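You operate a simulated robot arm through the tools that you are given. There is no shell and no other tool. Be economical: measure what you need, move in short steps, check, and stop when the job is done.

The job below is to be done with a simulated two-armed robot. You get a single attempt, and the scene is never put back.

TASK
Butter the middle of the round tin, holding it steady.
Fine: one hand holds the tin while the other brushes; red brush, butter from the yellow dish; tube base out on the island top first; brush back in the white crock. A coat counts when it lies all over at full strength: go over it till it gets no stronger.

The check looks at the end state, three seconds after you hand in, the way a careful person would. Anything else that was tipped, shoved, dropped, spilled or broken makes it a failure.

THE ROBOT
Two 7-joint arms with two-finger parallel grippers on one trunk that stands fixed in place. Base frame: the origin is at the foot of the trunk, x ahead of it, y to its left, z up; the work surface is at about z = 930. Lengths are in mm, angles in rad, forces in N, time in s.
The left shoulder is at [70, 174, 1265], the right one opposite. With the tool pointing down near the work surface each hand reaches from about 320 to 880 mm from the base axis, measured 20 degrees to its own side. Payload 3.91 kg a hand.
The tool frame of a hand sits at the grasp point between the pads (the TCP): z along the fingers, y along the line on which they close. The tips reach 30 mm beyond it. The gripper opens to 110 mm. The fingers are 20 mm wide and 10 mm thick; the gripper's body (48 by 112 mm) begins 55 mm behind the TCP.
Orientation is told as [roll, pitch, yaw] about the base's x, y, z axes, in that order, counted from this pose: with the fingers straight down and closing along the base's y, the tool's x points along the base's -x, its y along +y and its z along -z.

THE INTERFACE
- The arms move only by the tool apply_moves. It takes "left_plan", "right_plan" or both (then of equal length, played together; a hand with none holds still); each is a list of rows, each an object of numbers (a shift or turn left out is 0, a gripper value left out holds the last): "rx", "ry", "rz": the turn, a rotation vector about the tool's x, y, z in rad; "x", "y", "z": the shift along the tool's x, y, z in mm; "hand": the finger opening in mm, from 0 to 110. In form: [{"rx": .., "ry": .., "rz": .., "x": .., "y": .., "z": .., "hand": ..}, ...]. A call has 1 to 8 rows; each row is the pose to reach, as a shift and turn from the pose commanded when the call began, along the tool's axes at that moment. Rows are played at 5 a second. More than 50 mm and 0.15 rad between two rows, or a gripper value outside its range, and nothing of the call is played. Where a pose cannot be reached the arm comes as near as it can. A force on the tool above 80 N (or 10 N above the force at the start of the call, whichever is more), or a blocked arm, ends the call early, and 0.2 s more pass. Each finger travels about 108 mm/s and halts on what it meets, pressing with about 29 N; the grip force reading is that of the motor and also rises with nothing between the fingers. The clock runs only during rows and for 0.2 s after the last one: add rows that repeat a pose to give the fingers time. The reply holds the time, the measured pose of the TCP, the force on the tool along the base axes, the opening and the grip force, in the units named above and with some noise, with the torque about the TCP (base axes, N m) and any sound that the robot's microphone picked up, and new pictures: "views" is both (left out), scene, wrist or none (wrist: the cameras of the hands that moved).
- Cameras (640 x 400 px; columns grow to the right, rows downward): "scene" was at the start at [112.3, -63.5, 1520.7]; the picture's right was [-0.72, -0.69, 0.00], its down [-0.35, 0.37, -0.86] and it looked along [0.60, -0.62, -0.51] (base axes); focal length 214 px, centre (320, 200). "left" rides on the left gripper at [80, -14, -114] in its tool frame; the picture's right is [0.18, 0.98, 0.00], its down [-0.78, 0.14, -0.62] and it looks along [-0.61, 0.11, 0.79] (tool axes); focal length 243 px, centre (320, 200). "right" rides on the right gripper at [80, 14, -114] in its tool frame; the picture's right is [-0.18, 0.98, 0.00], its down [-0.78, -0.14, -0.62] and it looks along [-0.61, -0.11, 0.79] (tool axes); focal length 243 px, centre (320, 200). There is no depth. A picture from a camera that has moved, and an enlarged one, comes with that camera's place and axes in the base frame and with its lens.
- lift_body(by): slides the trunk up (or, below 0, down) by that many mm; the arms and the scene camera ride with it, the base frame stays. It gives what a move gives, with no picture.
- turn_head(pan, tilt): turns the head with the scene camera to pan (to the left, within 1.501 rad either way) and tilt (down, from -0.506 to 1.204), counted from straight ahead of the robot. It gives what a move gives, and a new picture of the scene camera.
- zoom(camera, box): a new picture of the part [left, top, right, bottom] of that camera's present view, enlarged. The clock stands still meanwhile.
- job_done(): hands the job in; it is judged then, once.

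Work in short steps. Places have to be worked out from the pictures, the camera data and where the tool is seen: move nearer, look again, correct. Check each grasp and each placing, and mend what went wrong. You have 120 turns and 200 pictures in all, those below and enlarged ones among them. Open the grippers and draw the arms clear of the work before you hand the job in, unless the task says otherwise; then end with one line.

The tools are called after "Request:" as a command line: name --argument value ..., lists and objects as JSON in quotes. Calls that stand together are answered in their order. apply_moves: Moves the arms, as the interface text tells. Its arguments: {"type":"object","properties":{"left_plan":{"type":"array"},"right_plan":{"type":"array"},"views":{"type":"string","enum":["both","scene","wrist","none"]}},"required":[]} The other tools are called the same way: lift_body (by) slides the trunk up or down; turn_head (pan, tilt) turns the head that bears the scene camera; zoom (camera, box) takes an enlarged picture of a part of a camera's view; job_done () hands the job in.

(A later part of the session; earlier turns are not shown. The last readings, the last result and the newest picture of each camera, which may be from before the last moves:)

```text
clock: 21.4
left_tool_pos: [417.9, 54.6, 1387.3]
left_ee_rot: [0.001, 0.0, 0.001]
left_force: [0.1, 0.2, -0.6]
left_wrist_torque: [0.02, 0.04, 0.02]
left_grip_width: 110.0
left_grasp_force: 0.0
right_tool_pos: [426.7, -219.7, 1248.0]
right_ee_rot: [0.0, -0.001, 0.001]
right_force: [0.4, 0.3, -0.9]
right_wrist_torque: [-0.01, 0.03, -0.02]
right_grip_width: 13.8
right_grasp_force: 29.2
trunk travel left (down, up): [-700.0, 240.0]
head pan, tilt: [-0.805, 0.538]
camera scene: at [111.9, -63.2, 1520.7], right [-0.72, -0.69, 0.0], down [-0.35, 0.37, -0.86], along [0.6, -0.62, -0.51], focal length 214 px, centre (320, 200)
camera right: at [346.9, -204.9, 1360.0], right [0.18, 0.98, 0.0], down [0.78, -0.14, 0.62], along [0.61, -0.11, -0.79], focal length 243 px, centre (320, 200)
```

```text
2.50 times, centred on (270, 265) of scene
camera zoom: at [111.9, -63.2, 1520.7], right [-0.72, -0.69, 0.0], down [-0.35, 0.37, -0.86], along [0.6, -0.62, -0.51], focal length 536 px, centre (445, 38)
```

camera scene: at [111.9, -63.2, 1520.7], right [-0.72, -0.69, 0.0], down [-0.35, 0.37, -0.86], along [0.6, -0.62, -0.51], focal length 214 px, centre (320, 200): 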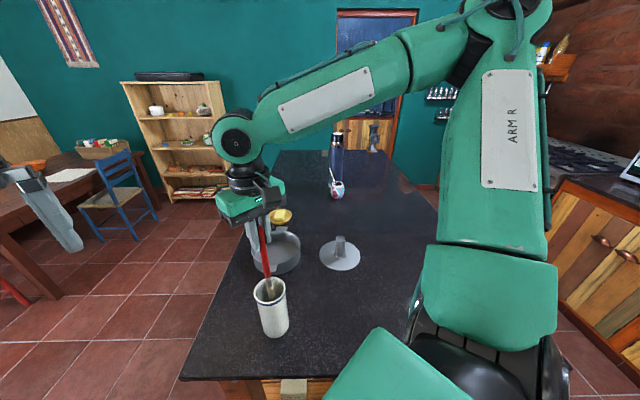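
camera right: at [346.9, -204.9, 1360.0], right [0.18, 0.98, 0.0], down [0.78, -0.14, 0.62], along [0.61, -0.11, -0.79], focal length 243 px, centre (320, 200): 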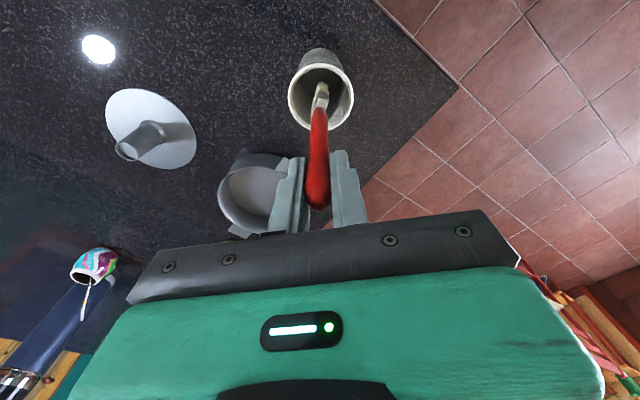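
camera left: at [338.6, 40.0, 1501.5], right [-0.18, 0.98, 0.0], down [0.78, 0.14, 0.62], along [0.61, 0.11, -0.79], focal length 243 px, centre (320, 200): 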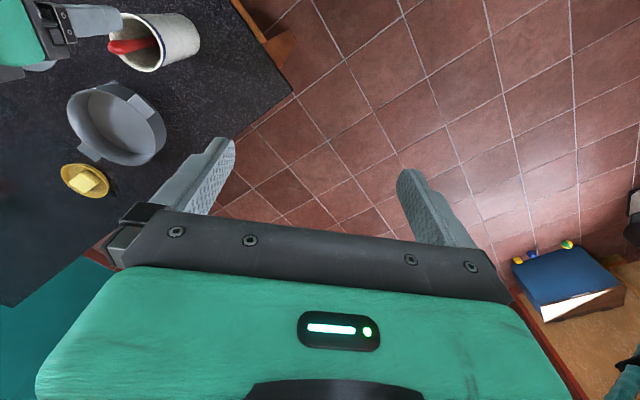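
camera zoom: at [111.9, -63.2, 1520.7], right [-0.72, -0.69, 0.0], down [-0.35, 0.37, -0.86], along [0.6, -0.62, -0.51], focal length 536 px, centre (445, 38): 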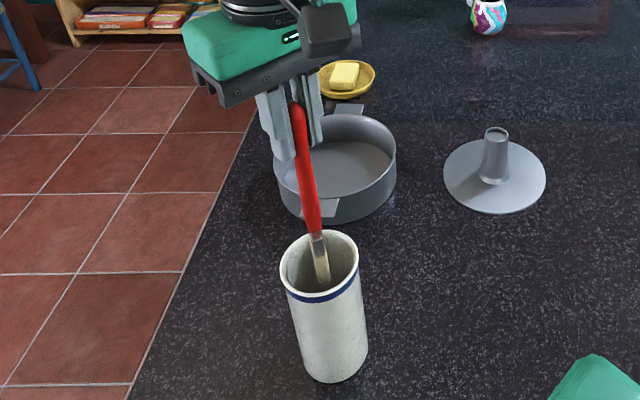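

It's rising cleanly. I'll lift 70 more to clear the rim and see the head.

Request:
apply_moves --right_plan '[{"z": -20}, {"z": -40}, {"z": -60}, {"z": -80}, {"z": -80}]'

Request:
zoom --camera "scene" --box '[205, 185, 315, 345]'

Request:
zoom --camera "right" --box '[250, 40, 410, 220]'

Request:
zoom --camera "left" --box '[0, 0, 240, 240]'

```text
clock: 22.6
left_tool_pos: [417.6, 54.2, 1387.3]
left_ee_rot: [0.0, -0.001, 0.0]
left_force: [-0.3, 0.5, 0.1]
left_wrist_torque: [-0.04, -0.03, 0.01]
left_grip_width: 109.8
left_grasp_force: 0.1
right_tool_pos: [424.6, -218.2, 1326.5]
right_ee_rot: [0.0, 0.0, 0.001]
right_force: [-0.5, 0.2, -0.7]
right_wrist_torque: [0.01, 0.0, -0.01]
right_grip_width: 13.9
right_grasp_force: 29.4
trunk travel left (down, up): [-700.0, 240.0]
head pan, tilt: [-0.805, 0.538]
camera scene: at [112.6, -63.5, 1520.6], right [-0.72, -0.69, 0.0], down [-0.36, 0.37, -0.86], along [0.6, -0.62, -0.51], focal length 214 px, centre (320, 200)
camera right: at [346.6, -204.3, 1439.8], right [0.18, 0.98, 0.0], down [0.78, -0.14, 0.61], along [0.61, -0.11, -0.79], focal length 243 px, centre (320, 200)
```

scene: 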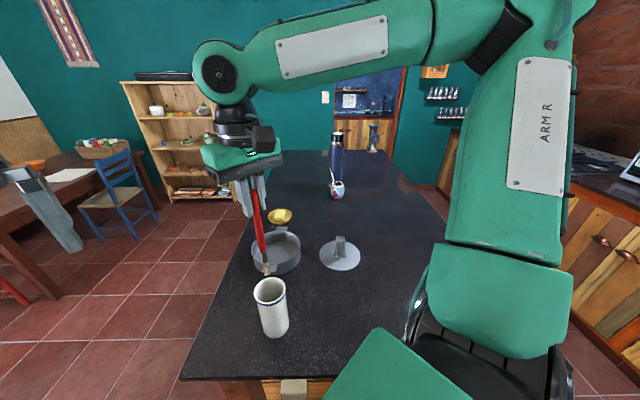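
right: 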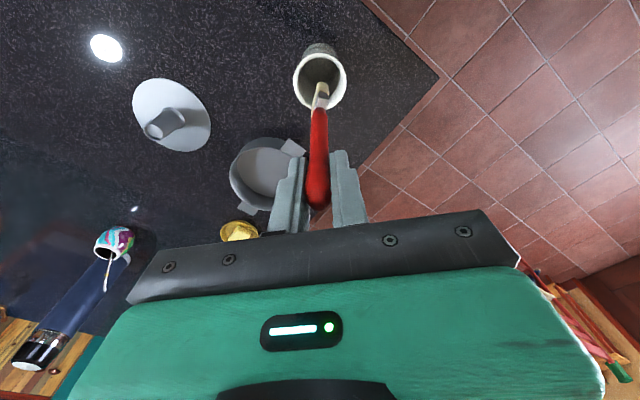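

```text
2.50 times, centred on (260, 265) of scene
camera zoom: at [112.6, -63.5, 1520.6], right [-0.72, -0.69, 0.0], down [-0.36, 0.37, -0.86], along [0.6, -0.62, -0.51], focal length 536 px, centre (470, 38)
```

zoom: 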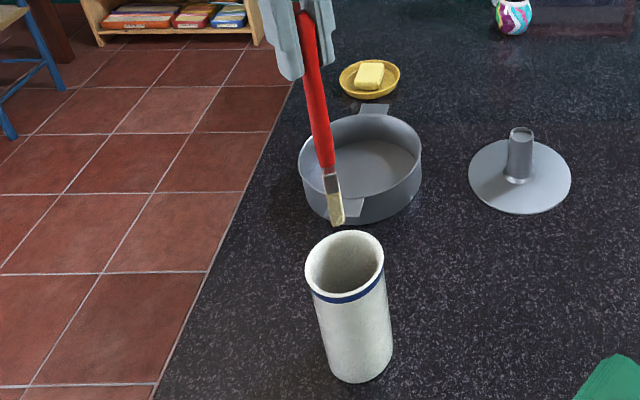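

```text
2.22 times, centred on (330, 130) of right
camera zoom: at [346.6, -204.3, 1439.8], right [0.18, 0.98, 0.0], down [0.78, -0.14, 0.61], along [0.61, -0.11, -0.79], focal length 539 px, centre (298, 356)
```

zoom: 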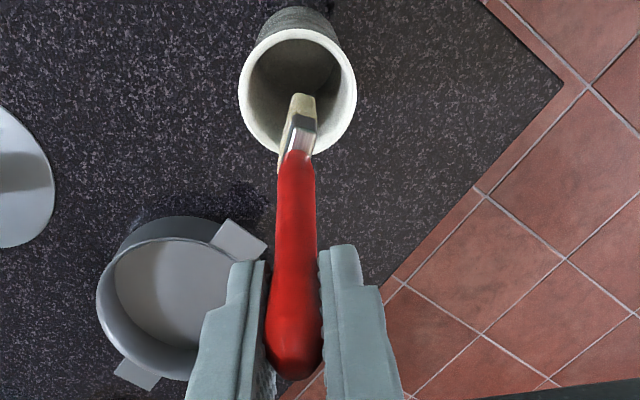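

```text
1.67 times, centred on (120, 120) of left
camera zoom: at [338.7, 38.2, 1501.6], right [-0.18, 0.98, 0.0], down [0.78, 0.14, 0.62], along [0.61, 0.11, -0.79], focal length 404 px, centre (653, 333)
```

zoom: 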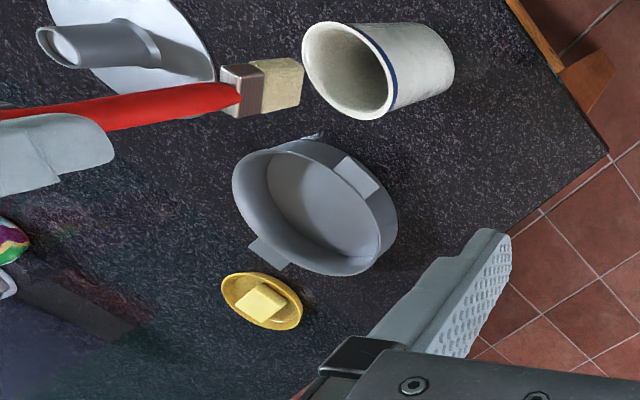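

The brush hangs straight down, with the tip about 190 mm below the TCP. I'll look at how the flat head is turned.

Request:
zoom --camera "left" --box '[60, 10, 140, 80]'

Request:
zoom --camera "right" --box '[290, 70, 350, 130]'

Request:
zoom --camera "scene" --box '[240, 235, 290, 285]'

```text
5.71 times, centred on (100, 45) of left
camera zoom: at [338.7, 38.2, 1501.6], right [-0.18, 0.98, 0.0], down [0.78, 0.14, 0.62], along [0.61, 0.11, -0.79], focal length 1386 px, centre (1577, 1086)
```

zoom: 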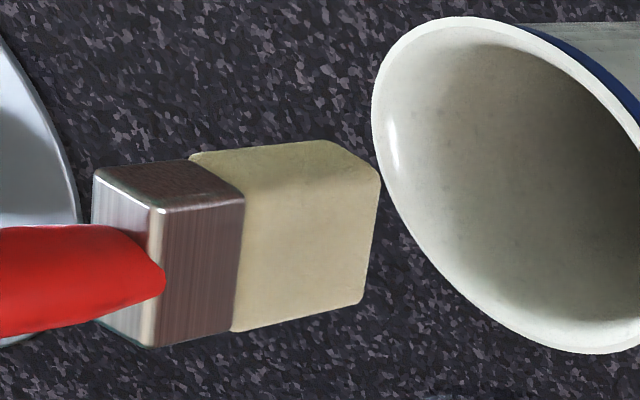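

```text
6.67 times, centred on (320, 100) of right
camera zoom: at [346.6, -204.3, 1439.8], right [0.18, 0.98, 0.0], down [0.78, -0.14, 0.61], along [0.61, -0.11, -0.79], focal length 1618 px, centre (320, 867)
```

zoom: 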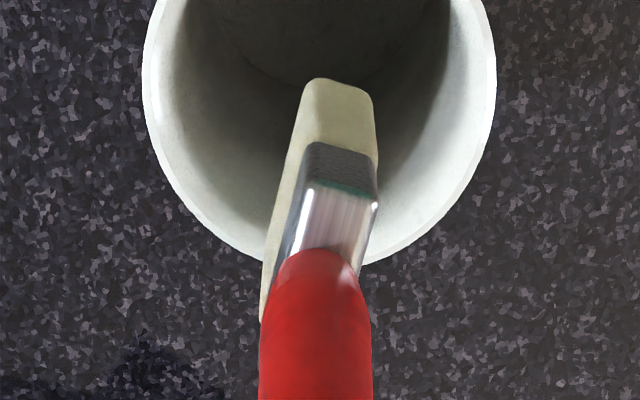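

```text
8.00 times, centred on (265, 260) of scene
camera zoom: at [112.6, -63.5, 1520.6], right [-0.72, -0.69, 0.0], down [-0.36, 0.37, -0.86], along [0.6, -0.62, -0.51], focal length 1716 px, centre (760, -280)
```

zoom: 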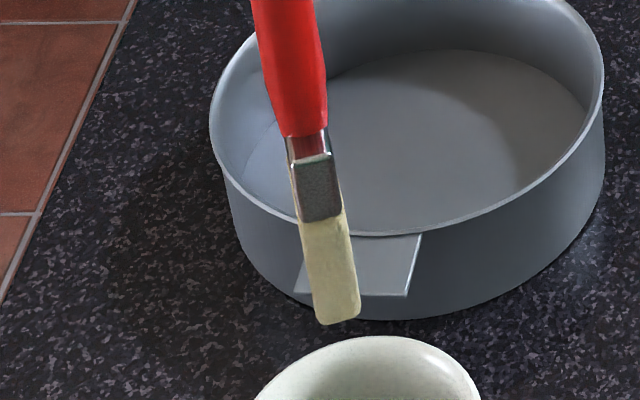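

The head is about 40 mm wide, nearly along the outward direction, and 12 mm thick. I'll turn the tool about 1.2 rad so a tilt presses its flat edge, and carry the brush out above the tin.

Request:
apply_moves --right_plan '[{"x": -27, "y": -25, "z": -5, "rz": 0.15}, {"x": -54, "y": -50, "z": -10, "rz": 0.3}, {"x": -81, "y": -75, "z": -10, "rz": 0.45}, {"x": -108, "y": -100, "z": -10, "rz": 0.6}, {"x": -135, "y": -125, "z": -10, "rz": 0.75}, {"x": -162, "y": -150, "z": -10, "rz": 0.9}, {"x": -189, "y": -175, "z": -10, "rz": 1.05}, {"x": -215, "y": -200, "z": -10, "rz": 1.2}]'

```text
clock: 24.4
left_tool_pos: [418.2, 53.5, 1386.4]
left_ee_rot: [-0.001, 0.004, 0.002]
left_force: [0.1, -0.3, -1.0]
left_wrist_torque: [-0.01, 0.01, 0.02]
left_grip_width: 109.9
left_grasp_force: 0.0
right_tool_pos: [645.0, -420.7, 1333.4]
right_ee_rot: [0.0, 0.002, -1.201]
right_force: [1.2, -0.7, -0.3]
right_wrist_torque: [0.0, 0.03, 0.04]
right_grip_width: 13.6
right_grasp_force: 29.1
trunk travel left (down, up): [-700.0, 240.0]
head pan, tilt: [-0.805, 0.538]
camera scene: at [114.1, -64.3, 1520.5], right [-0.72, -0.69, 0.0], down [-0.36, 0.37, -0.86], along [0.6, -0.62, -0.51], focal length 214 px, centre (320, 200)
camera right: at [629.7, -341.4, 1446.8], right [0.98, 0.19, 0.0], down [0.15, -0.77, 0.61], along [0.12, -0.6, -0.79], focal length 243 px, centre (320, 200)
```

scene: 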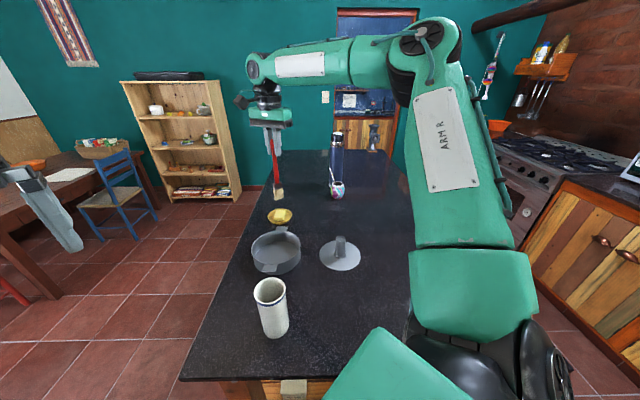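
right: 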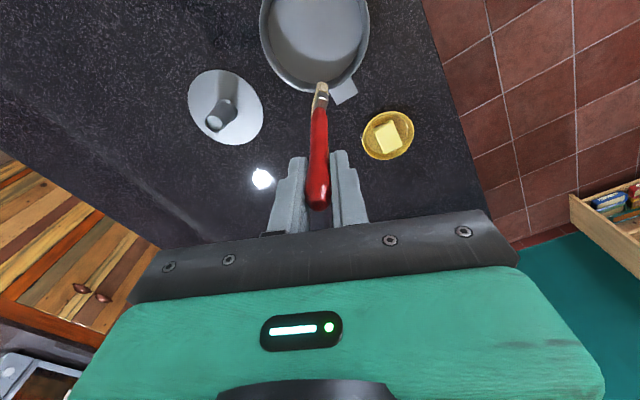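

The butter is at about (817,-525). I'll tilt the brush 0.4 rad outward and bring its tip to hover about 55 mm over the butter.

Request:
apply_moves --right_plan '[{"x": -21, "y": 14, "z": 20, "rx": -0.055, "ry": -0.058}, {"x": -42, "y": 29, "z": 45, "rx": -0.11, "ry": -0.116}, {"x": -64, "y": 43, "z": 75, "rx": -0.165, "ry": -0.174}, {"x": -85, "y": 57, "z": 105, "rx": -0.22, "ry": -0.232}, {"x": -106, "y": 71, "z": 130, "rx": -0.276, "ry": -0.29}, {"x": -106, "y": 71, "z": 148, "rx": -0.276, "ry": -0.29}, {"x": -106, "y": 71, "z": 148, "rx": -0.276, "ry": -0.29}]'

Request:
zoom --camera "scene" --box '[230, 130, 330, 240]'

```text
clock: 26.0
left_tool_pos: [417.3, 53.6, 1387.4]
left_ee_rot: [-0.002, -0.001, 0.0]
left_force: [-0.2, -0.7, -0.1]
left_wrist_torque: [0.04, 0.01, -0.01]
left_grip_width: 110.2
left_grasp_force: 0.0
right_tool_pos: [745.8, -492.5, 1191.0]
right_ee_rot: [0.285, -0.287, -1.239]
right_force: [0.1, -0.1, -0.7]
right_wrist_torque: [-0.05, -0.01, -0.02]
right_grip_width: 13.8
right_grasp_force: 28.7
trunk travel left (down, up): [-700.0, 240.0]
head pan, tilt: [-0.805, 0.538]
camera scene: at [112.3, -63.4, 1520.7], right [-0.72, -0.69, 0.0], down [-0.35, 0.37, -0.86], along [0.6, -0.62, -0.51], focal length 214 px, centre (320, 200)
camera right: at [693.4, -395.5, 1275.5], right [0.92, 0.22, 0.32], down [-0.1, -0.66, 0.75], along [0.37, -0.72, -0.58], focal length 243 px, centre (320, 200)
```

scene: 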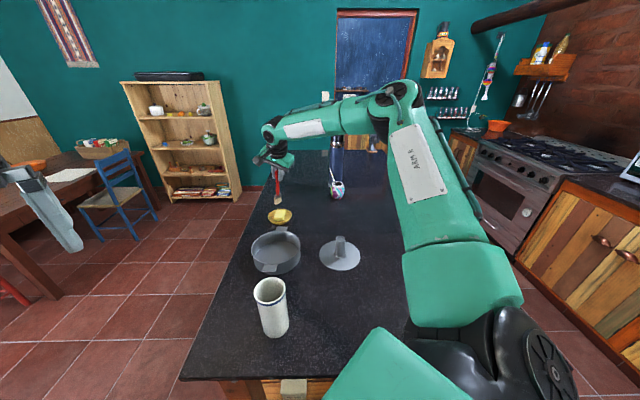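
right: 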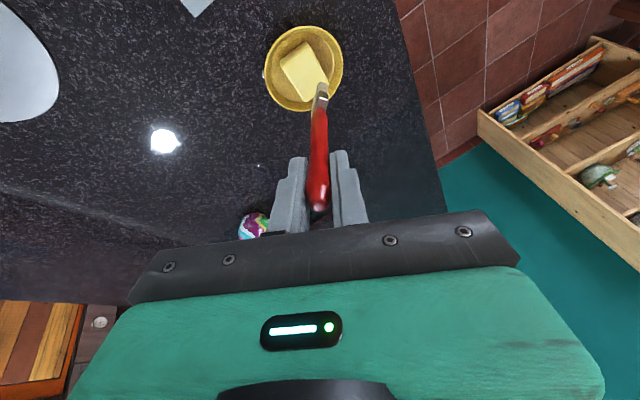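

```text
3.64 times, centred on (280, 185) of scene
camera zoom: at [112.3, -63.4, 1520.7], right [-0.72, -0.69, 0.0], down [-0.35, 0.37, -0.86], along [0.6, -0.62, -0.51], focal length 780 px, centre (466, 254)
```

zoom: 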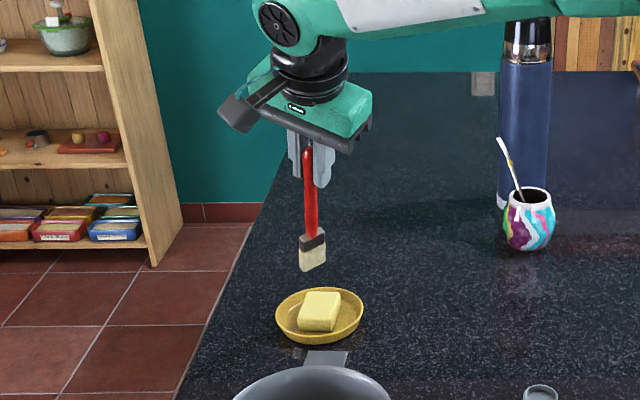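

The tip is near the butter; I'll zoom for exact positions.

Request:
zoom --camera "right" --box '[255, 15, 365, 125]'

Request:
zoom --camera "scene" --box '[255, 185, 305, 235]'

```text
3.64 times, centred on (310, 70) of right
camera zoom: at [693.4, -395.5, 1275.5], right [0.92, 0.22, 0.32], down [-0.1, -0.66, 0.75], along [0.37, -0.72, -0.58], focal length 882 px, centre (356, 673)
```

zoom: 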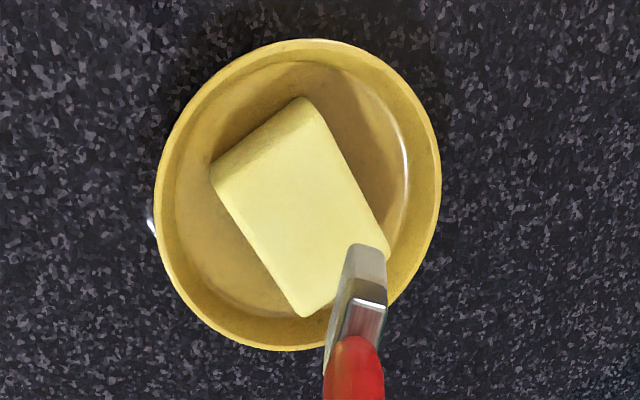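

```text
8.00 times, centred on (280, 210) of scene
camera zoom: at [112.3, -63.4, 1520.7], right [-0.72, -0.69, 0.0], down [-0.35, 0.37, -0.86], along [0.6, -0.62, -0.51], focal length 1716 px, centre (640, 120)
```

zoom: 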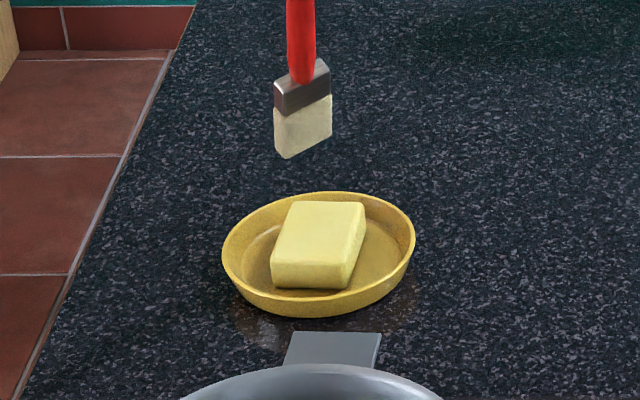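

Tip at about (814,-522,1016) and butter top at about (814,-524,957), so it's straight below. I'll descend vertically, gently at the end.

Request:
apply_moves --right_plan '[{"x": 7, "y": -6.7, "z": 23}, {"x": 12.7, "y": -12, "z": 41.4}, {"x": 14.6, "y": -13.9, "z": 47.9}, {"x": 15.5, "y": -14.7, "z": 50.7}, {"x": 15.5, "y": -14.7, "z": 50.7}]' --views "none"

Request:
zoom --camera "scene" --box '[255, 185, 305, 235]'

Request:
zoom --camera "right" --box '[255, 15, 365, 125]'

```text
clock: 27.2
left_tool_pos: [417.6, 53.6, 1386.7]
left_ee_rot: [0.001, 0.0, -0.002]
left_force: [0.3, -0.2, 0.8]
left_wrist_torque: [0.0, -0.02, 0.0]
left_grip_width: 109.9
left_grasp_force: 0.1
right_tool_pos: [744.7, -491.7, 1133.1]
right_ee_rot: [0.284, -0.286, -1.241]
right_force: [-0.4, -0.4, -0.1]
right_wrist_torque: [-0.05, 0.04, -0.05]
right_grip_width: 13.7
right_grasp_force: 29.1
trunk travel left (down, up): [-700.0, 240.0]
head pan, tilt: [-0.805, 0.538]
```

```text
8.00 times, centred on (280, 210) of scene
camera zoom: at [112.5, -63.4, 1520.6], right [-0.72, -0.69, 0.0], down [-0.36, 0.37, -0.86], along [0.6, -0.62, -0.51], focal length 1716 px, centre (640, 120)
```

zoom: 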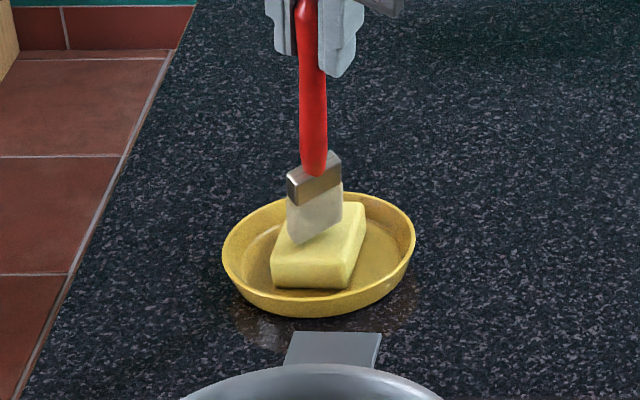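

```text
3.64 times, centred on (310, 70) of right
camera zoom: at [693.1, -395.9, 1218.5], right [0.92, 0.22, 0.31], down [-0.1, -0.66, 0.75], along [0.37, -0.72, -0.58], focal length 882 px, centre (356, 673)
```

zoom: 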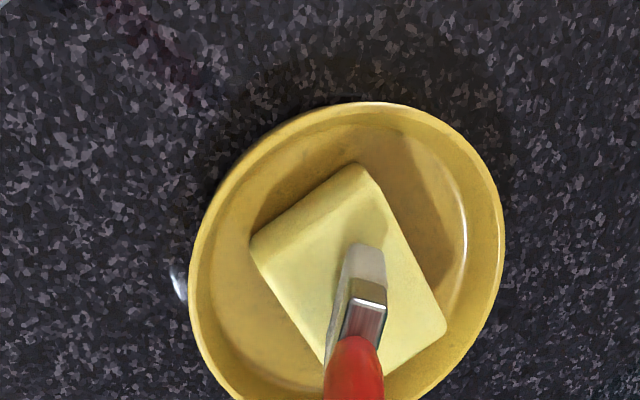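

It's just above the butter with no force yet. I'll lower it a few more mm.

Request:
apply_moves --right_plan '[{"x": 0.56, "y": -0.54, "z": 1.84}, {"x": 1.1, "y": -1.1, "z": 3.7}, {"x": 1.1, "y": -1.1, "z": 3.7}]' --views "none"

Request:
zoom --camera "right" --box '[265, 25, 365, 125]'

```text
clock: 28.0
left_tool_pos: [417.5, 52.8, 1387.3]
left_ee_rot: [0.001, 0.0, -0.002]
left_force: [-0.7, 1.1, -0.4]
left_wrist_torque: [0.0, -0.02, 0.01]
left_grip_width: 109.8
left_grasp_force: 0.0
right_tool_pos: [745.3, -492.5, 1131.3]
right_ee_rot: [0.287, -0.286, -1.241]
right_force: [-0.5, -1.0, 3.9]
right_wrist_torque: [-0.16, -0.23, -0.04]
right_grip_width: 13.6
right_grasp_force: 29.2
trunk travel left (down, up): [-700.0, 240.0]
head pan, tilt: [-0.805, 0.538]
```

```text
4.00 times, centred on (315, 75) of right
camera zoom: at [693.2, -395.9, 1215.7], right [0.92, 0.22, 0.32], down [-0.1, -0.66, 0.75], along [0.37, -0.72, -0.58], focal length 970 px, centre (340, 700)
```

zoom: 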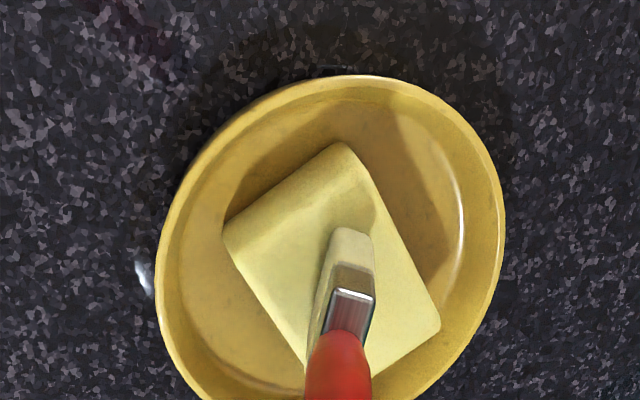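

Contact at about 4 N. I'll dwell, make a tiny wipe, lift 60 mm and check the bristles.

Request:
apply_moves --right_plan '[{}, {"x": 3}, {"x": -3}, {}, {"x": -5.6, "y": 5.4, "z": -18.4}, {"x": -14, "y": 13.4, "z": -46}, {"x": -17, "y": 16, "z": -55}]' --views "none"

Request:
zoom --camera "scene" --box '[255, 180, 305, 230]'

Request:
zoom --camera "right" --box '[255, 15, 365, 125]'

```text
clock: 29.6
left_tool_pos: [418.3, 51.9, 1387.6]
left_ee_rot: [-0.001, 0.0, 0.001]
left_force: [-0.3, 0.0, -0.2]
left_wrist_torque: [0.01, 0.03, -0.01]
left_grip_width: 109.9
left_grasp_force: 0.1
right_tool_pos: [745.8, -492.7, 1189.1]
right_ee_rot: [0.283, -0.283, -1.243]
right_force: [-0.5, -0.4, -0.5]
right_wrist_torque: [0.02, -0.01, -0.03]
right_grip_width: 13.8
right_grasp_force: 29.0
trunk travel left (down, up): [-700.0, 240.0]
head pan, tilt: [-0.805, 0.538]
```

```text
8.00 times, centred on (280, 205) of scene
camera zoom: at [112.9, -63.7, 1520.5], right [-0.72, -0.69, 0.0], down [-0.36, 0.37, -0.86], along [0.6, -0.62, -0.51], focal length 1716 px, centre (640, 160)
```

zoom: 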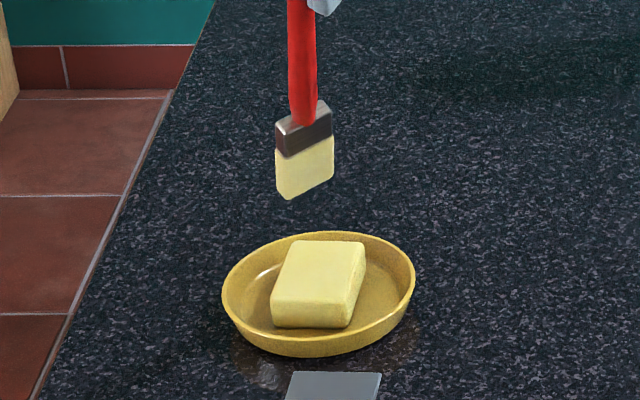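

```text
3.64 times, centred on (310, 70) of right
camera zoom: at [693.6, -396.1, 1274.2], right [0.92, 0.22, 0.31], down [-0.1, -0.66, 0.75], along [0.37, -0.72, -0.59], focal length 882 px, centre (356, 673)
```

zoom: 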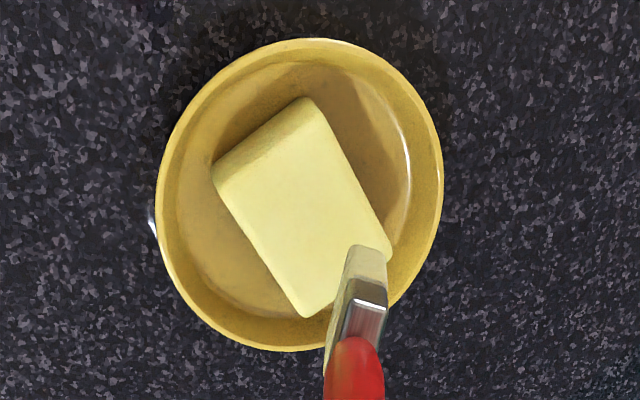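

The bristles are now butter yellow and the dish hasn't moved. I'll pull the brush back upright to hover above the tin while the left hand turns and approaches.

Request:
apply_moves --right_plan '[{"z": -40}, {"x": 10, "y": -1, "z": -60, "rx": 0.055, "ry": 0.058}, {"x": 20, "y": -3, "z": -80, "rx": 0.11, "ry": 0.116}, {"x": 30, "y": -4, "z": -95, "rx": 0.165, "ry": 0.174}, {"x": 40, "y": -6, "z": -110, "rx": 0.22, "ry": 0.232}, {"x": 49, "y": -7, "z": -126, "rx": 0.276, "ry": 0.29}, {"x": 49, "y": -7, "z": -126, "rx": 0.276, "ry": 0.29}, {"x": 49, "y": -7, "z": -126, "rx": 0.276, "ry": 0.29}]' --left_plan '[{"x": -12, "y": -31, "z": 15, "rz": 0.1025}, {"x": -25, "y": -62, "z": 30, "rz": 0.205}, {"x": -37, "y": -93, "z": 45, "rz": 0.3075}, {"x": -50, "y": -125, "z": 60, "rz": 0.41}, {"x": -62, "y": -156, "z": 75, "rz": 0.5125}, {"x": -75, "y": -187, "z": 90, "rz": 0.615}, {"x": -87, "y": -218, "z": 105, "rz": 0.7175}, {"x": -100, "y": -250, "z": 120, "rz": 0.82}]'

```text
clock: 31.4
left_tool_pos: [518.4, -200.4, 1264.9]
left_ee_rot: [0.001, 0.002, -0.821]
left_force: [0.2, -0.7, 0.3]
left_wrist_torque: [0.03, -0.01, -0.01]
left_grip_width: 110.2
left_grasp_force: 0.0
right_tool_pos: [680.3, -430.5, 1288.7]
right_ee_rot: [0.0, 0.002, -1.199]
right_force: [0.5, -0.2, -0.6]
right_wrist_torque: [0.03, 0.0, 0.04]
right_grip_width: 13.7
right_grasp_force: 28.7
trunk travel left (down, up): [-700.0, 240.0]
head pan, tilt: [-0.805, 0.538]
camera scene: at [112.9, -65.7, 1520.5], right [-0.72, -0.69, 0.0], down [-0.36, 0.37, -0.86], along [0.6, -0.62, -0.51], focal length 214 px, centre (320, 200)
camera right: at [663.6, -352.2, 1401.8], right [0.98, 0.19, 0.0], down [0.15, -0.78, 0.61], along [0.12, -0.6, -0.79], focal length 243 px, centre (320, 200)
camera left: at [454.1, -152.7, 1380.4], right [0.6, 0.8, 0.0], down [0.63, -0.47, 0.61], along [0.49, -0.37, -0.79], focal length 243 px, centre (320, 200)
```

scene: 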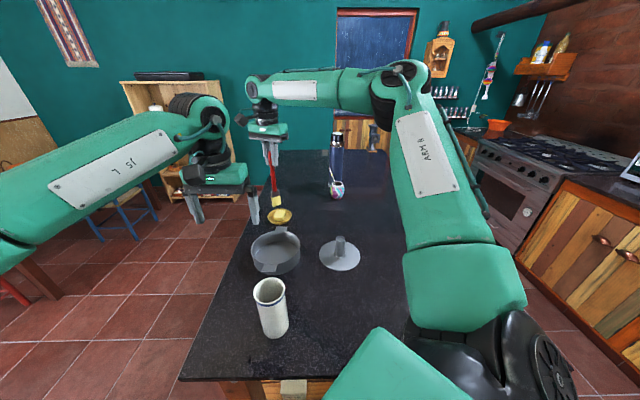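
right: 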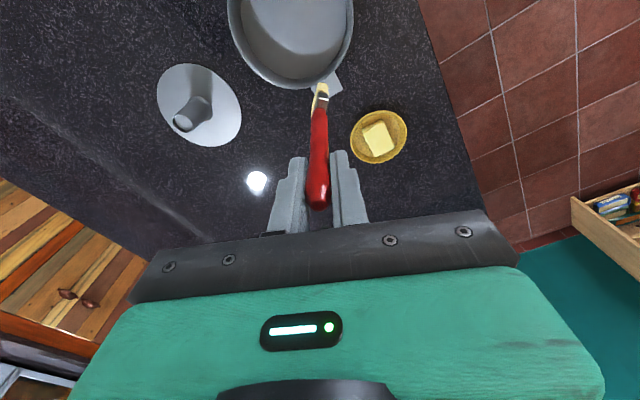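
left: 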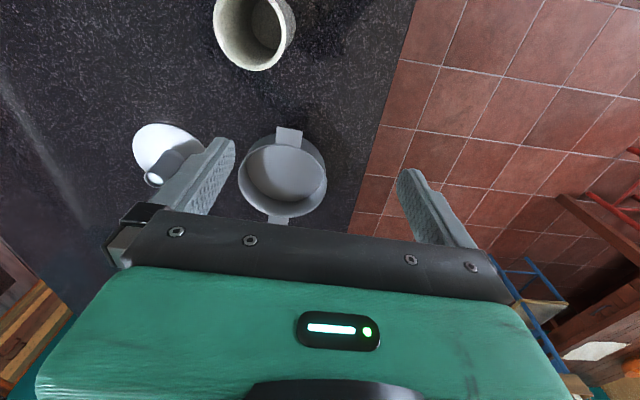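

The left view puts the near tab at (558,-299), matching my estimate. I'll tilt the left tool 0.35 rad and hover about 70 mm back from the tab.

Request:
apply_moves --left_plan '[{"x": -12, "y": -6, "z": 36, "ry": -0.058, "hand": 90}, {"x": -24, "y": -12, "z": 72, "ry": -0.117, "hand": 90}, {"x": -36, "y": -18, "z": 108, "ry": -0.175, "hand": 90}, {"x": -48, "y": -24, "z": 144, "ry": -0.233, "hand": 90}, {"x": -59, "y": -30, "z": 180, "ry": -0.292, "hand": 90}, {"x": -70.6, "y": -35.7, "z": 216, "ry": -0.35, "hand": 90}, {"x": -70.6, "y": -35.7, "z": 216, "ry": -0.35, "hand": 90}]' --views "both"

Request:
zoom --camera "scene" --box '[225, 195, 315, 295]'

```text
clock: 33.0
left_tool_pos: [536.6, -273.4, 1049.9]
left_ee_rot: [0.0, -0.352, -0.818]
left_force: [0.2, -0.8, -0.2]
left_wrist_torque: [-0.03, 0.03, 0.04]
left_grip_width: 90.1
left_grasp_force: 0.1
right_tool_pos: [678.4, -429.7, 1290.3]
right_ee_rot: [-0.002, 0.001, -1.199]
right_force: [0.0, -0.5, 0.0]
right_wrist_torque: [0.03, -0.02, 0.01]
right_grip_width: 13.5
right_grasp_force: 29.0
trunk travel left (down, up): [-700.0, 240.0]
head pan, tilt: [-0.805, 0.538]
camera scene: at [112.3, -63.4, 1520.7], right [-0.72, -0.69, 0.0], down [-0.35, 0.37, -0.86], along [0.6, -0.62, -0.51], focal length 214 px, centre (320, 200)
camera left: at [449.3, -200.7, 1130.9], right [0.6, 0.79, -0.06], down [0.46, -0.28, 0.84], along [0.65, -0.54, -0.53], focal length 243 px, centre (320, 200)
```

scene: 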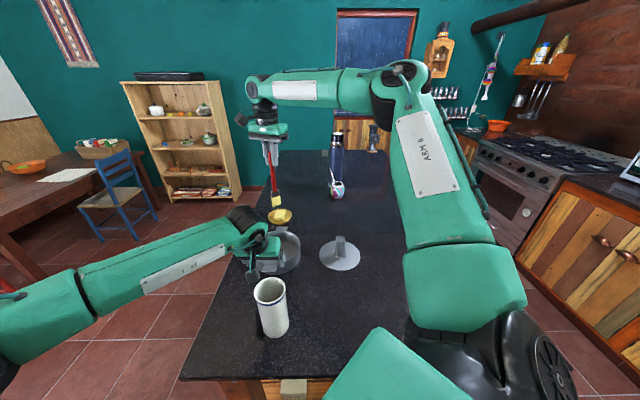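
left: 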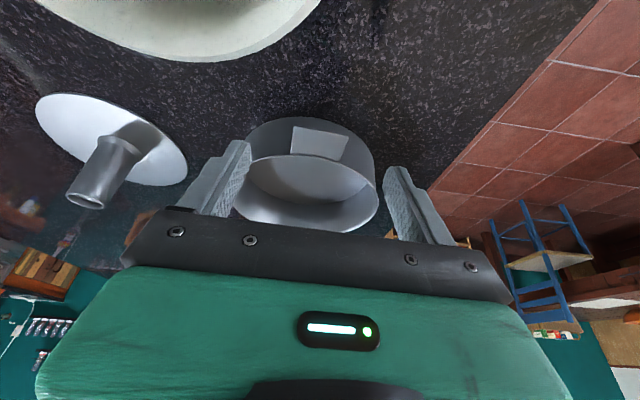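

```text
4.00 times, centred on (270, 245) of scene
camera zoom: at [112.3, -63.4, 1520.7], right [-0.72, -0.69, 0.0], down [-0.35, 0.37, -0.86], along [0.6, -0.62, -0.51], focal length 858 px, centre (520, 20)
```

zoom: 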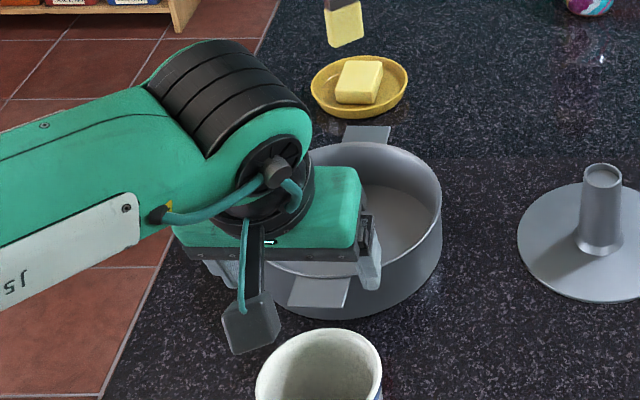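

The left wrist camera would come down on the crock at this tilt. I'll reduce the tilt to 0.1 and plan to grip with only the finger ends, so the camera stays above the crock rim.

Request:
apply_moves --left_plan '[{"x": -12, "y": 0, "z": 0.5, "ry": 0.125, "hand": 90}, {"x": -23, "y": 0.6, "z": 0.9, "ry": 0.25, "hand": 90}, {"x": -23, "y": 0.6, "z": 0.9, "ry": 0.25, "hand": 90}]' --views "wrist"

Request:
zoom --camera "scene" --box '[225, 195, 315, 295]'

```text
clock: 33.8
left_tool_pos: [554.1, -289.2, 1059.2]
left_ee_rot: [-0.002, -0.098, -0.82]
left_force: [0.1, 0.4, 0.3]
left_wrist_torque: [-0.02, 0.03, -0.01]
left_grip_width: 90.1
left_grasp_force: 0.0
right_tool_pos: [678.2, -427.5, 1289.8]
right_ee_rot: [0.001, 0.001, -1.199]
right_force: [-0.2, 0.7, -0.2]
right_wrist_torque: [0.01, 0.03, -0.04]
right_grip_width: 13.8
right_grasp_force: 29.1
trunk travel left (down, up): [-700.0, 240.0]
head pan, tilt: [-0.805, 0.538]
camera left: at [481.8, -233.6, 1164.8], right [0.6, 0.8, -0.02], down [0.59, -0.42, 0.69], along [0.54, -0.42, -0.72], focal length 243 px, centre (320, 200)
```

left: 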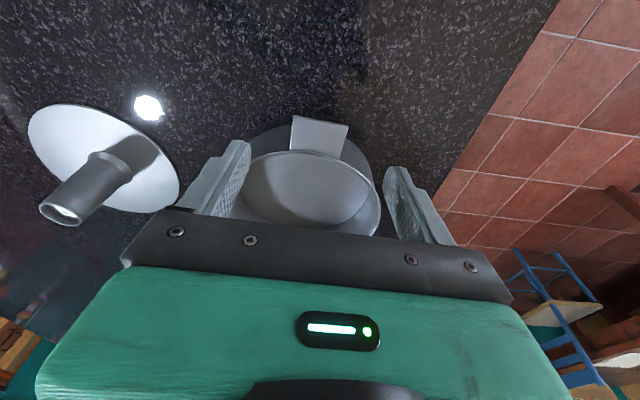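

```text
4.00 times, centred on (270, 245) of scene
camera zoom: at [112.6, -62.1, 1520.7], right [-0.72, -0.69, 0.0], down [-0.36, 0.37, -0.86], along [0.6, -0.62, -0.51], focal length 858 px, centre (520, 20)
```

zoom: 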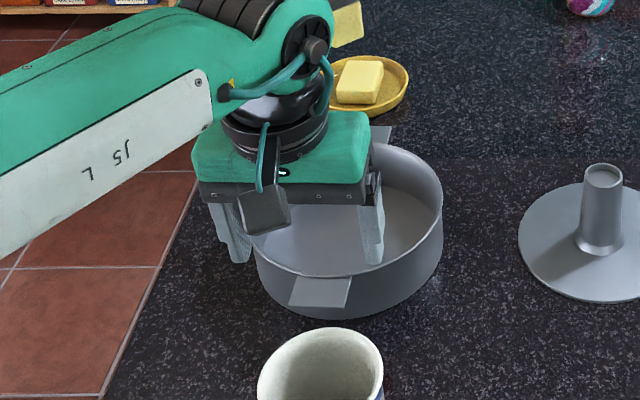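

The tab measures about 44 mm wide and is aligned with the closing axis. I'll descend so the finger ends straddle it, leaving the fingers open for now.

Request:
apply_moves --left_plan '[{"x": 0.3, "y": -1, "z": 20, "hand": 75}, {"x": 0.7, "y": -2, "z": 40, "hand": 65}, {"x": 1, "y": -2, "z": 57, "hand": 60}, {"x": 1, "y": -2, "z": 57, "hand": 60}]' --views "wrist"

Request:
zoom --camera "scene" --box '[225, 195, 315, 295]'

```text
clock: 34.8
left_tool_pos: [557.9, -291.1, 1000.7]
left_ee_rot: [-0.001, -0.099, -0.821]
left_force: [0.9, 0.5, -0.9]
left_wrist_torque: [-0.01, 0.02, 0.01]
left_grip_width: 59.9
left_grasp_force: 0.0
left hand out of reach, approached as far as the arm can: row 3, 4
right_tool_pos: [677.7, -429.5, 1290.4]
right_ee_rot: [0.0, 0.002, -1.2]
right_force: [-0.4, 0.1, -0.2]
right_wrist_torque: [0.04, 0.02, -0.02]
right_grip_width: 13.6
right_grasp_force: 29.2
trunk travel left (down, up): [-700.0, 240.0]
head pan, tilt: [-0.805, 0.538]
camera left: at [486.1, -235.4, 1106.3], right [0.6, 0.8, -0.02], down [0.59, -0.42, 0.69], along [0.55, -0.42, -0.72], focal length 243 px, centre (320, 200)
```

left: 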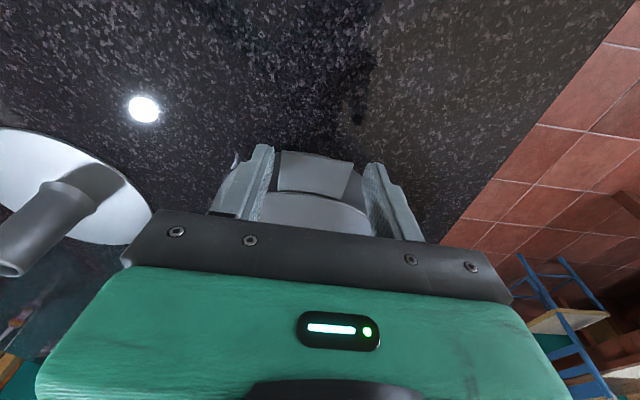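

```text
4.00 times, centred on (270, 245) of scene
camera zoom: at [112.2, -63.6, 1520.7], right [-0.72, -0.69, 0.0], down [-0.35, 0.37, -0.86], along [0.6, -0.62, -0.51], focal length 858 px, centre (520, 20)
```

zoom: 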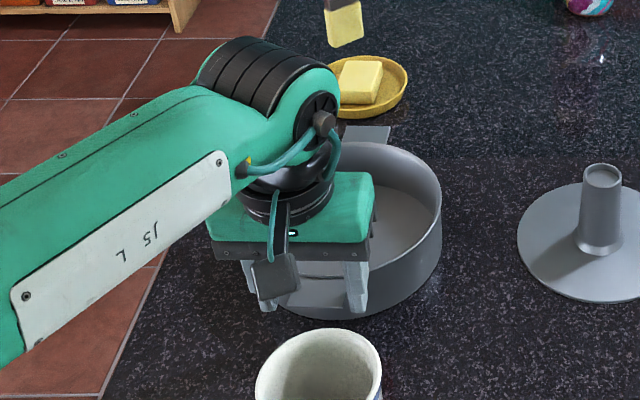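

The tab lies centred between the finger ends. Closing in small steps.

Request:
apply_moves --left_plan '[{"hand": 54}, {"hand": 50}, {"hand": 47}, {"hand": 44}, {"hand": 41}, {"hand": 38}, {"hand": 36}, {"hand": 36}]' --views "wrist"

Request:
zoom --camera "scene" --box '[225, 195, 315, 295]'

```text
clock: 36.6
left_tool_pos: [558.5, -292.5, 999.6]
left_ee_rot: [0.0, -0.099, -0.821]
left_force: [-0.7, 0.2, 0.4]
left_wrist_torque: [0.02, -0.04, -0.1]
left_grip_width: 44.8
left_grasp_force: 29.3
right_tool_pos: [677.9, -429.8, 1290.3]
right_ee_rot: [0.001, 0.0, -1.201]
right_force: [0.0, -0.2, -0.8]
right_wrist_torque: [0.03, -0.01, -0.02]
right_grip_width: 13.7
right_grasp_force: 29.0
trunk travel left (down, up): [-700.0, 240.0]
head pan, tilt: [-0.805, 0.538]
camera left: at [486.2, -235.4, 1106.5], right [0.6, 0.8, -0.02], down [0.59, -0.42, 0.69], along [0.54, -0.42, -0.72], focal length 243 px, centre (320, 200)
```

left: 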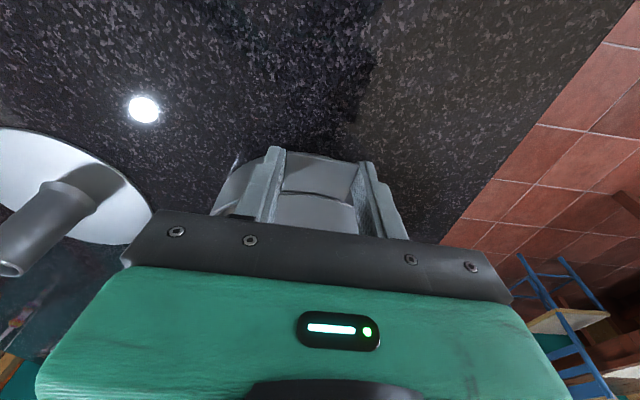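

```text
4.00 times, centred on (270, 245) of scene
camera zoom: at [112.4, -63.6, 1520.6], right [-0.72, -0.69, 0.0], down [-0.35, 0.37, -0.86], along [0.6, -0.62, -0.51], focal length 858 px, centre (520, 20)
```

zoom: 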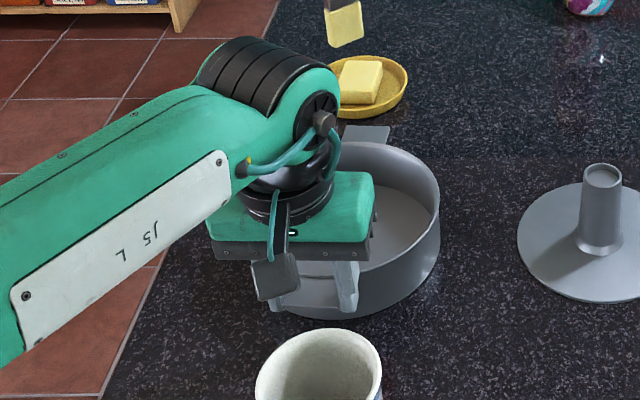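

The left hand holds the tin by the tab at 44.8 mm, and the tin hasn't moved. Before brushing, I'll turn the right hand back to yaw 0 so its camera clears the left wrist.

Request:
apply_moves --right_plan '[{"x": 2.4, "y": -5.5, "rz": -0.15}, {"x": 4.8, "y": -11, "rz": -0.3}, {"x": 7.2, "y": -16.5, "rz": -0.45}, {"x": 9.6, "y": -22, "rz": -0.6}, {"x": 12, "y": -27.5, "rz": -0.75}, {"x": 14.4, "y": -33, "rz": -0.9}, {"x": 16.8, "y": -38.5, "rz": -1.05}, {"x": 19.2, "y": -44, "rz": -1.2}]' --views "wrist"

```text
clock: 38.4
left_tool_pos: [558.8, -291.4, 1000.2]
left_ee_rot: [0.0, -0.099, -0.82]
left_force: [-0.6, 0.4, -0.5]
left_wrist_torque: [0.01, -0.12, -0.06]
left_grip_width: 44.8
left_grasp_force: 29.3
right_tool_pos: [631.1, -427.4, 1289.8]
right_ee_rot: [-0.001, 0.001, 0.003]
right_force: [0.3, -1.0, -0.1]
right_wrist_torque: [-0.01, 0.0, 0.01]
right_grip_width: 13.9
right_grasp_force: 29.2
trunk travel left (down, up): [-700.0, 240.0]
head pan, tilt: [-0.805, 0.538]
camera right: at [552.4, -413.5, 1402.3], right [0.17, 0.98, 0.0], down [0.78, -0.14, 0.62], along [0.61, -0.11, -0.79], focal length 243 px, centre (320, 200)
```

right: 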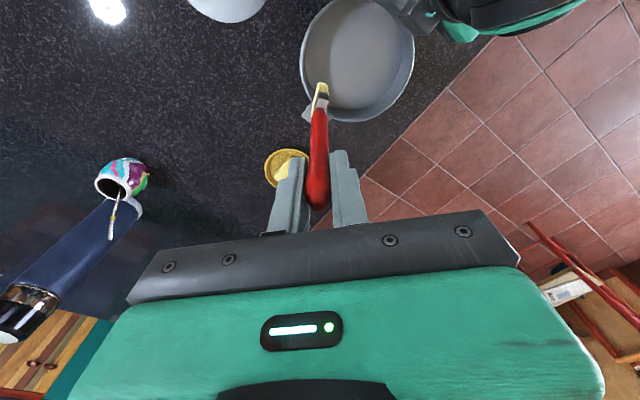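

Now I'll lean the right tool 0.3 rad, with the gripper away from the left arm, and bring the tip to hover over the tin's middle.

Request:
apply_moves --right_plan '[{"z": 15, "rx": -0.1}, {"z": 30, "rx": -0.2}, {"z": 60, "rx": -0.3}, {"x": 1, "y": -0.6, "z": 90, "rx": -0.3}, {"x": 1, "y": -0.6, "z": 100, "rx": -0.3}]'

Request:
zoom --camera "scene" --box '[235, 195, 315, 285]'

Request:
zoom --camera "right" --box '[240, 10, 440, 220]'

```text
clock: 39.6
left_tool_pos: [557.8, -291.7, 1000.6]
left_ee_rot: [-0.001, -0.1, -0.821]
left_force: [-0.3, -0.6, 0.2]
left_wrist_torque: [0.0, 0.02, -0.06]
left_grip_width: 44.3
left_grasp_force: 29.5
right_tool_pos: [631.7, -429.9, 1189.4]
right_ee_rot: [0.301, 0.0, 0.0]
right_force: [0.4, 0.4, -0.4]
right_wrist_torque: [0.03, 0.01, 0.0]
right_grip_width: 13.9
right_grasp_force: 29.3
trunk travel left (down, up): [-700.0, 240.0]
head pan, tilt: [-0.805, 0.538]
camera scene: at [112.5, -63.7, 1520.6], right [-0.72, -0.69, 0.0], down [-0.36, 0.37, -0.86], along [0.6, -0.62, -0.51], focal length 214 px, centre (320, 200)
camera right: at [552.7, -448.8, 1300.8], right [0.18, 0.94, 0.29], down [0.78, -0.32, 0.55], along [0.61, 0.13, -0.79], focal length 243 px, centre (320, 200)
```

scene: 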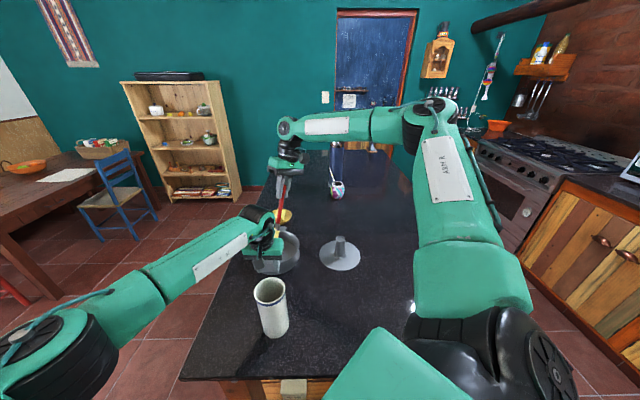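
right: 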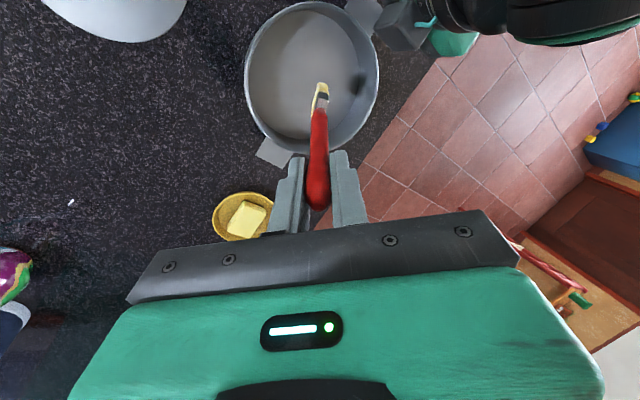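

```text
4.44 times, centred on (275, 240) of scene
camera zoom: at [112.5, -63.7, 1520.6], right [-0.72, -0.69, 0.0], down [-0.36, 0.37, -0.86], along [0.6, -0.62, -0.51], focal length 953 px, centre (520, 22)
```

zoom: 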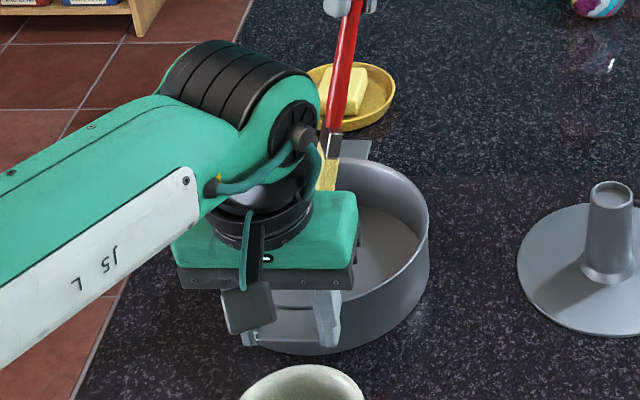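

```text
1.90 times, centred on (340, 115) of right
camera zoom: at [552.7, -448.8, 1300.8], right [0.18, 0.94, 0.29], down [0.78, -0.32, 0.55], along [0.61, 0.13, -0.79], focal length 462 px, centre (282, 362)
```

zoom: 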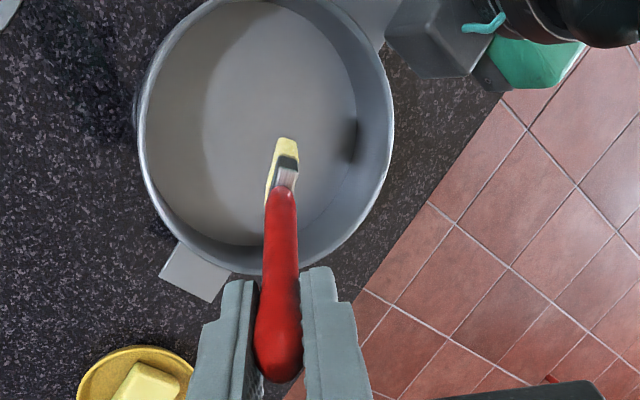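

The wrist view of the tin is good, with the tip over its middle. I'll descend into the tin until light contact.

Request:
apply_moves --right_plan '[{"y": -5.9, "z": 19.1}, {"y": -11.8, "z": 38.2}, {"y": -16.3, "z": 52.5}, {"y": -18.3, "z": 59.2}, {"y": -19.2, "z": 62}]' --views "wrist"

```text
clock: 40.8
left_tool_pos: [557.8, -291.2, 1000.3]
left_ee_rot: [0.0, -0.099, -0.819]
left_force: [-0.7, -0.7, -0.2]
left_wrist_torque: [0.0, 0.08, -0.08]
left_grip_width: 44.5
left_grasp_force: 28.9
right_tool_pos: [631.2, -429.0, 1125.4]
right_ee_rot: [0.3, 0.001, 0.002]
right_force: [-0.3, 0.8, -0.9]
right_wrist_torque: [-0.03, 0.0, 0.0]
right_grip_width: 13.8
right_grasp_force: 29.1
trunk travel left (down, up): [-700.0, 240.0]
head pan, tilt: [-0.805, 0.538]
camera right: at [551.7, -449.3, 1236.3], right [0.18, 0.94, 0.29], down [0.78, -0.32, 0.55], along [0.61, 0.13, -0.79], focal length 243 px, centre (320, 200)
```

right: 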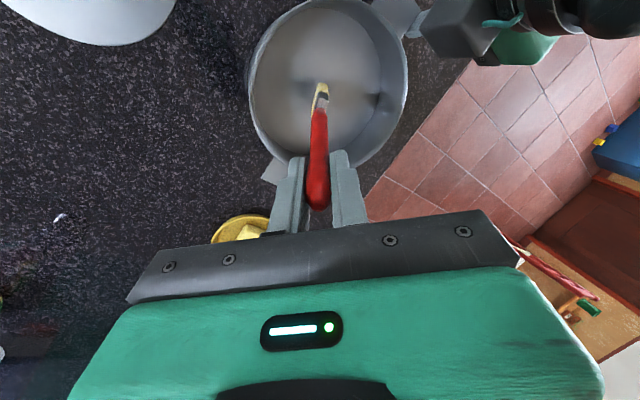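

No contact yet; continuing in 2 mm steps.

Request:
apply_moves --right_plan '[{"y": -0.6, "z": 1.9}, {"y": -1.2, "z": 3.8}, {"y": -1.5, "z": 4.8}, {"y": -1.8, "z": 5.7}]' --views "none"

```text
clock: 41.8
left_tool_pos: [558.2, -290.2, 999.7]
left_ee_rot: [0.0, -0.098, -0.821]
left_force: [-0.4, -0.9, -1.4]
left_wrist_torque: [-0.01, -0.02, -0.1]
left_grip_width: 44.7
left_grasp_force: 29.2
right_tool_pos: [631.1, -429.5, 1118.6]
right_ee_rot: [0.301, 0.0, 0.002]
right_force: [-0.2, -0.5, -1.4]
right_wrist_torque: [-0.01, 0.0, -0.02]
right_grip_width: 13.7
right_grasp_force: 28.8
trunk travel left (down, up): [-700.0, 240.0]
head pan, tilt: [-0.805, 0.538]
```

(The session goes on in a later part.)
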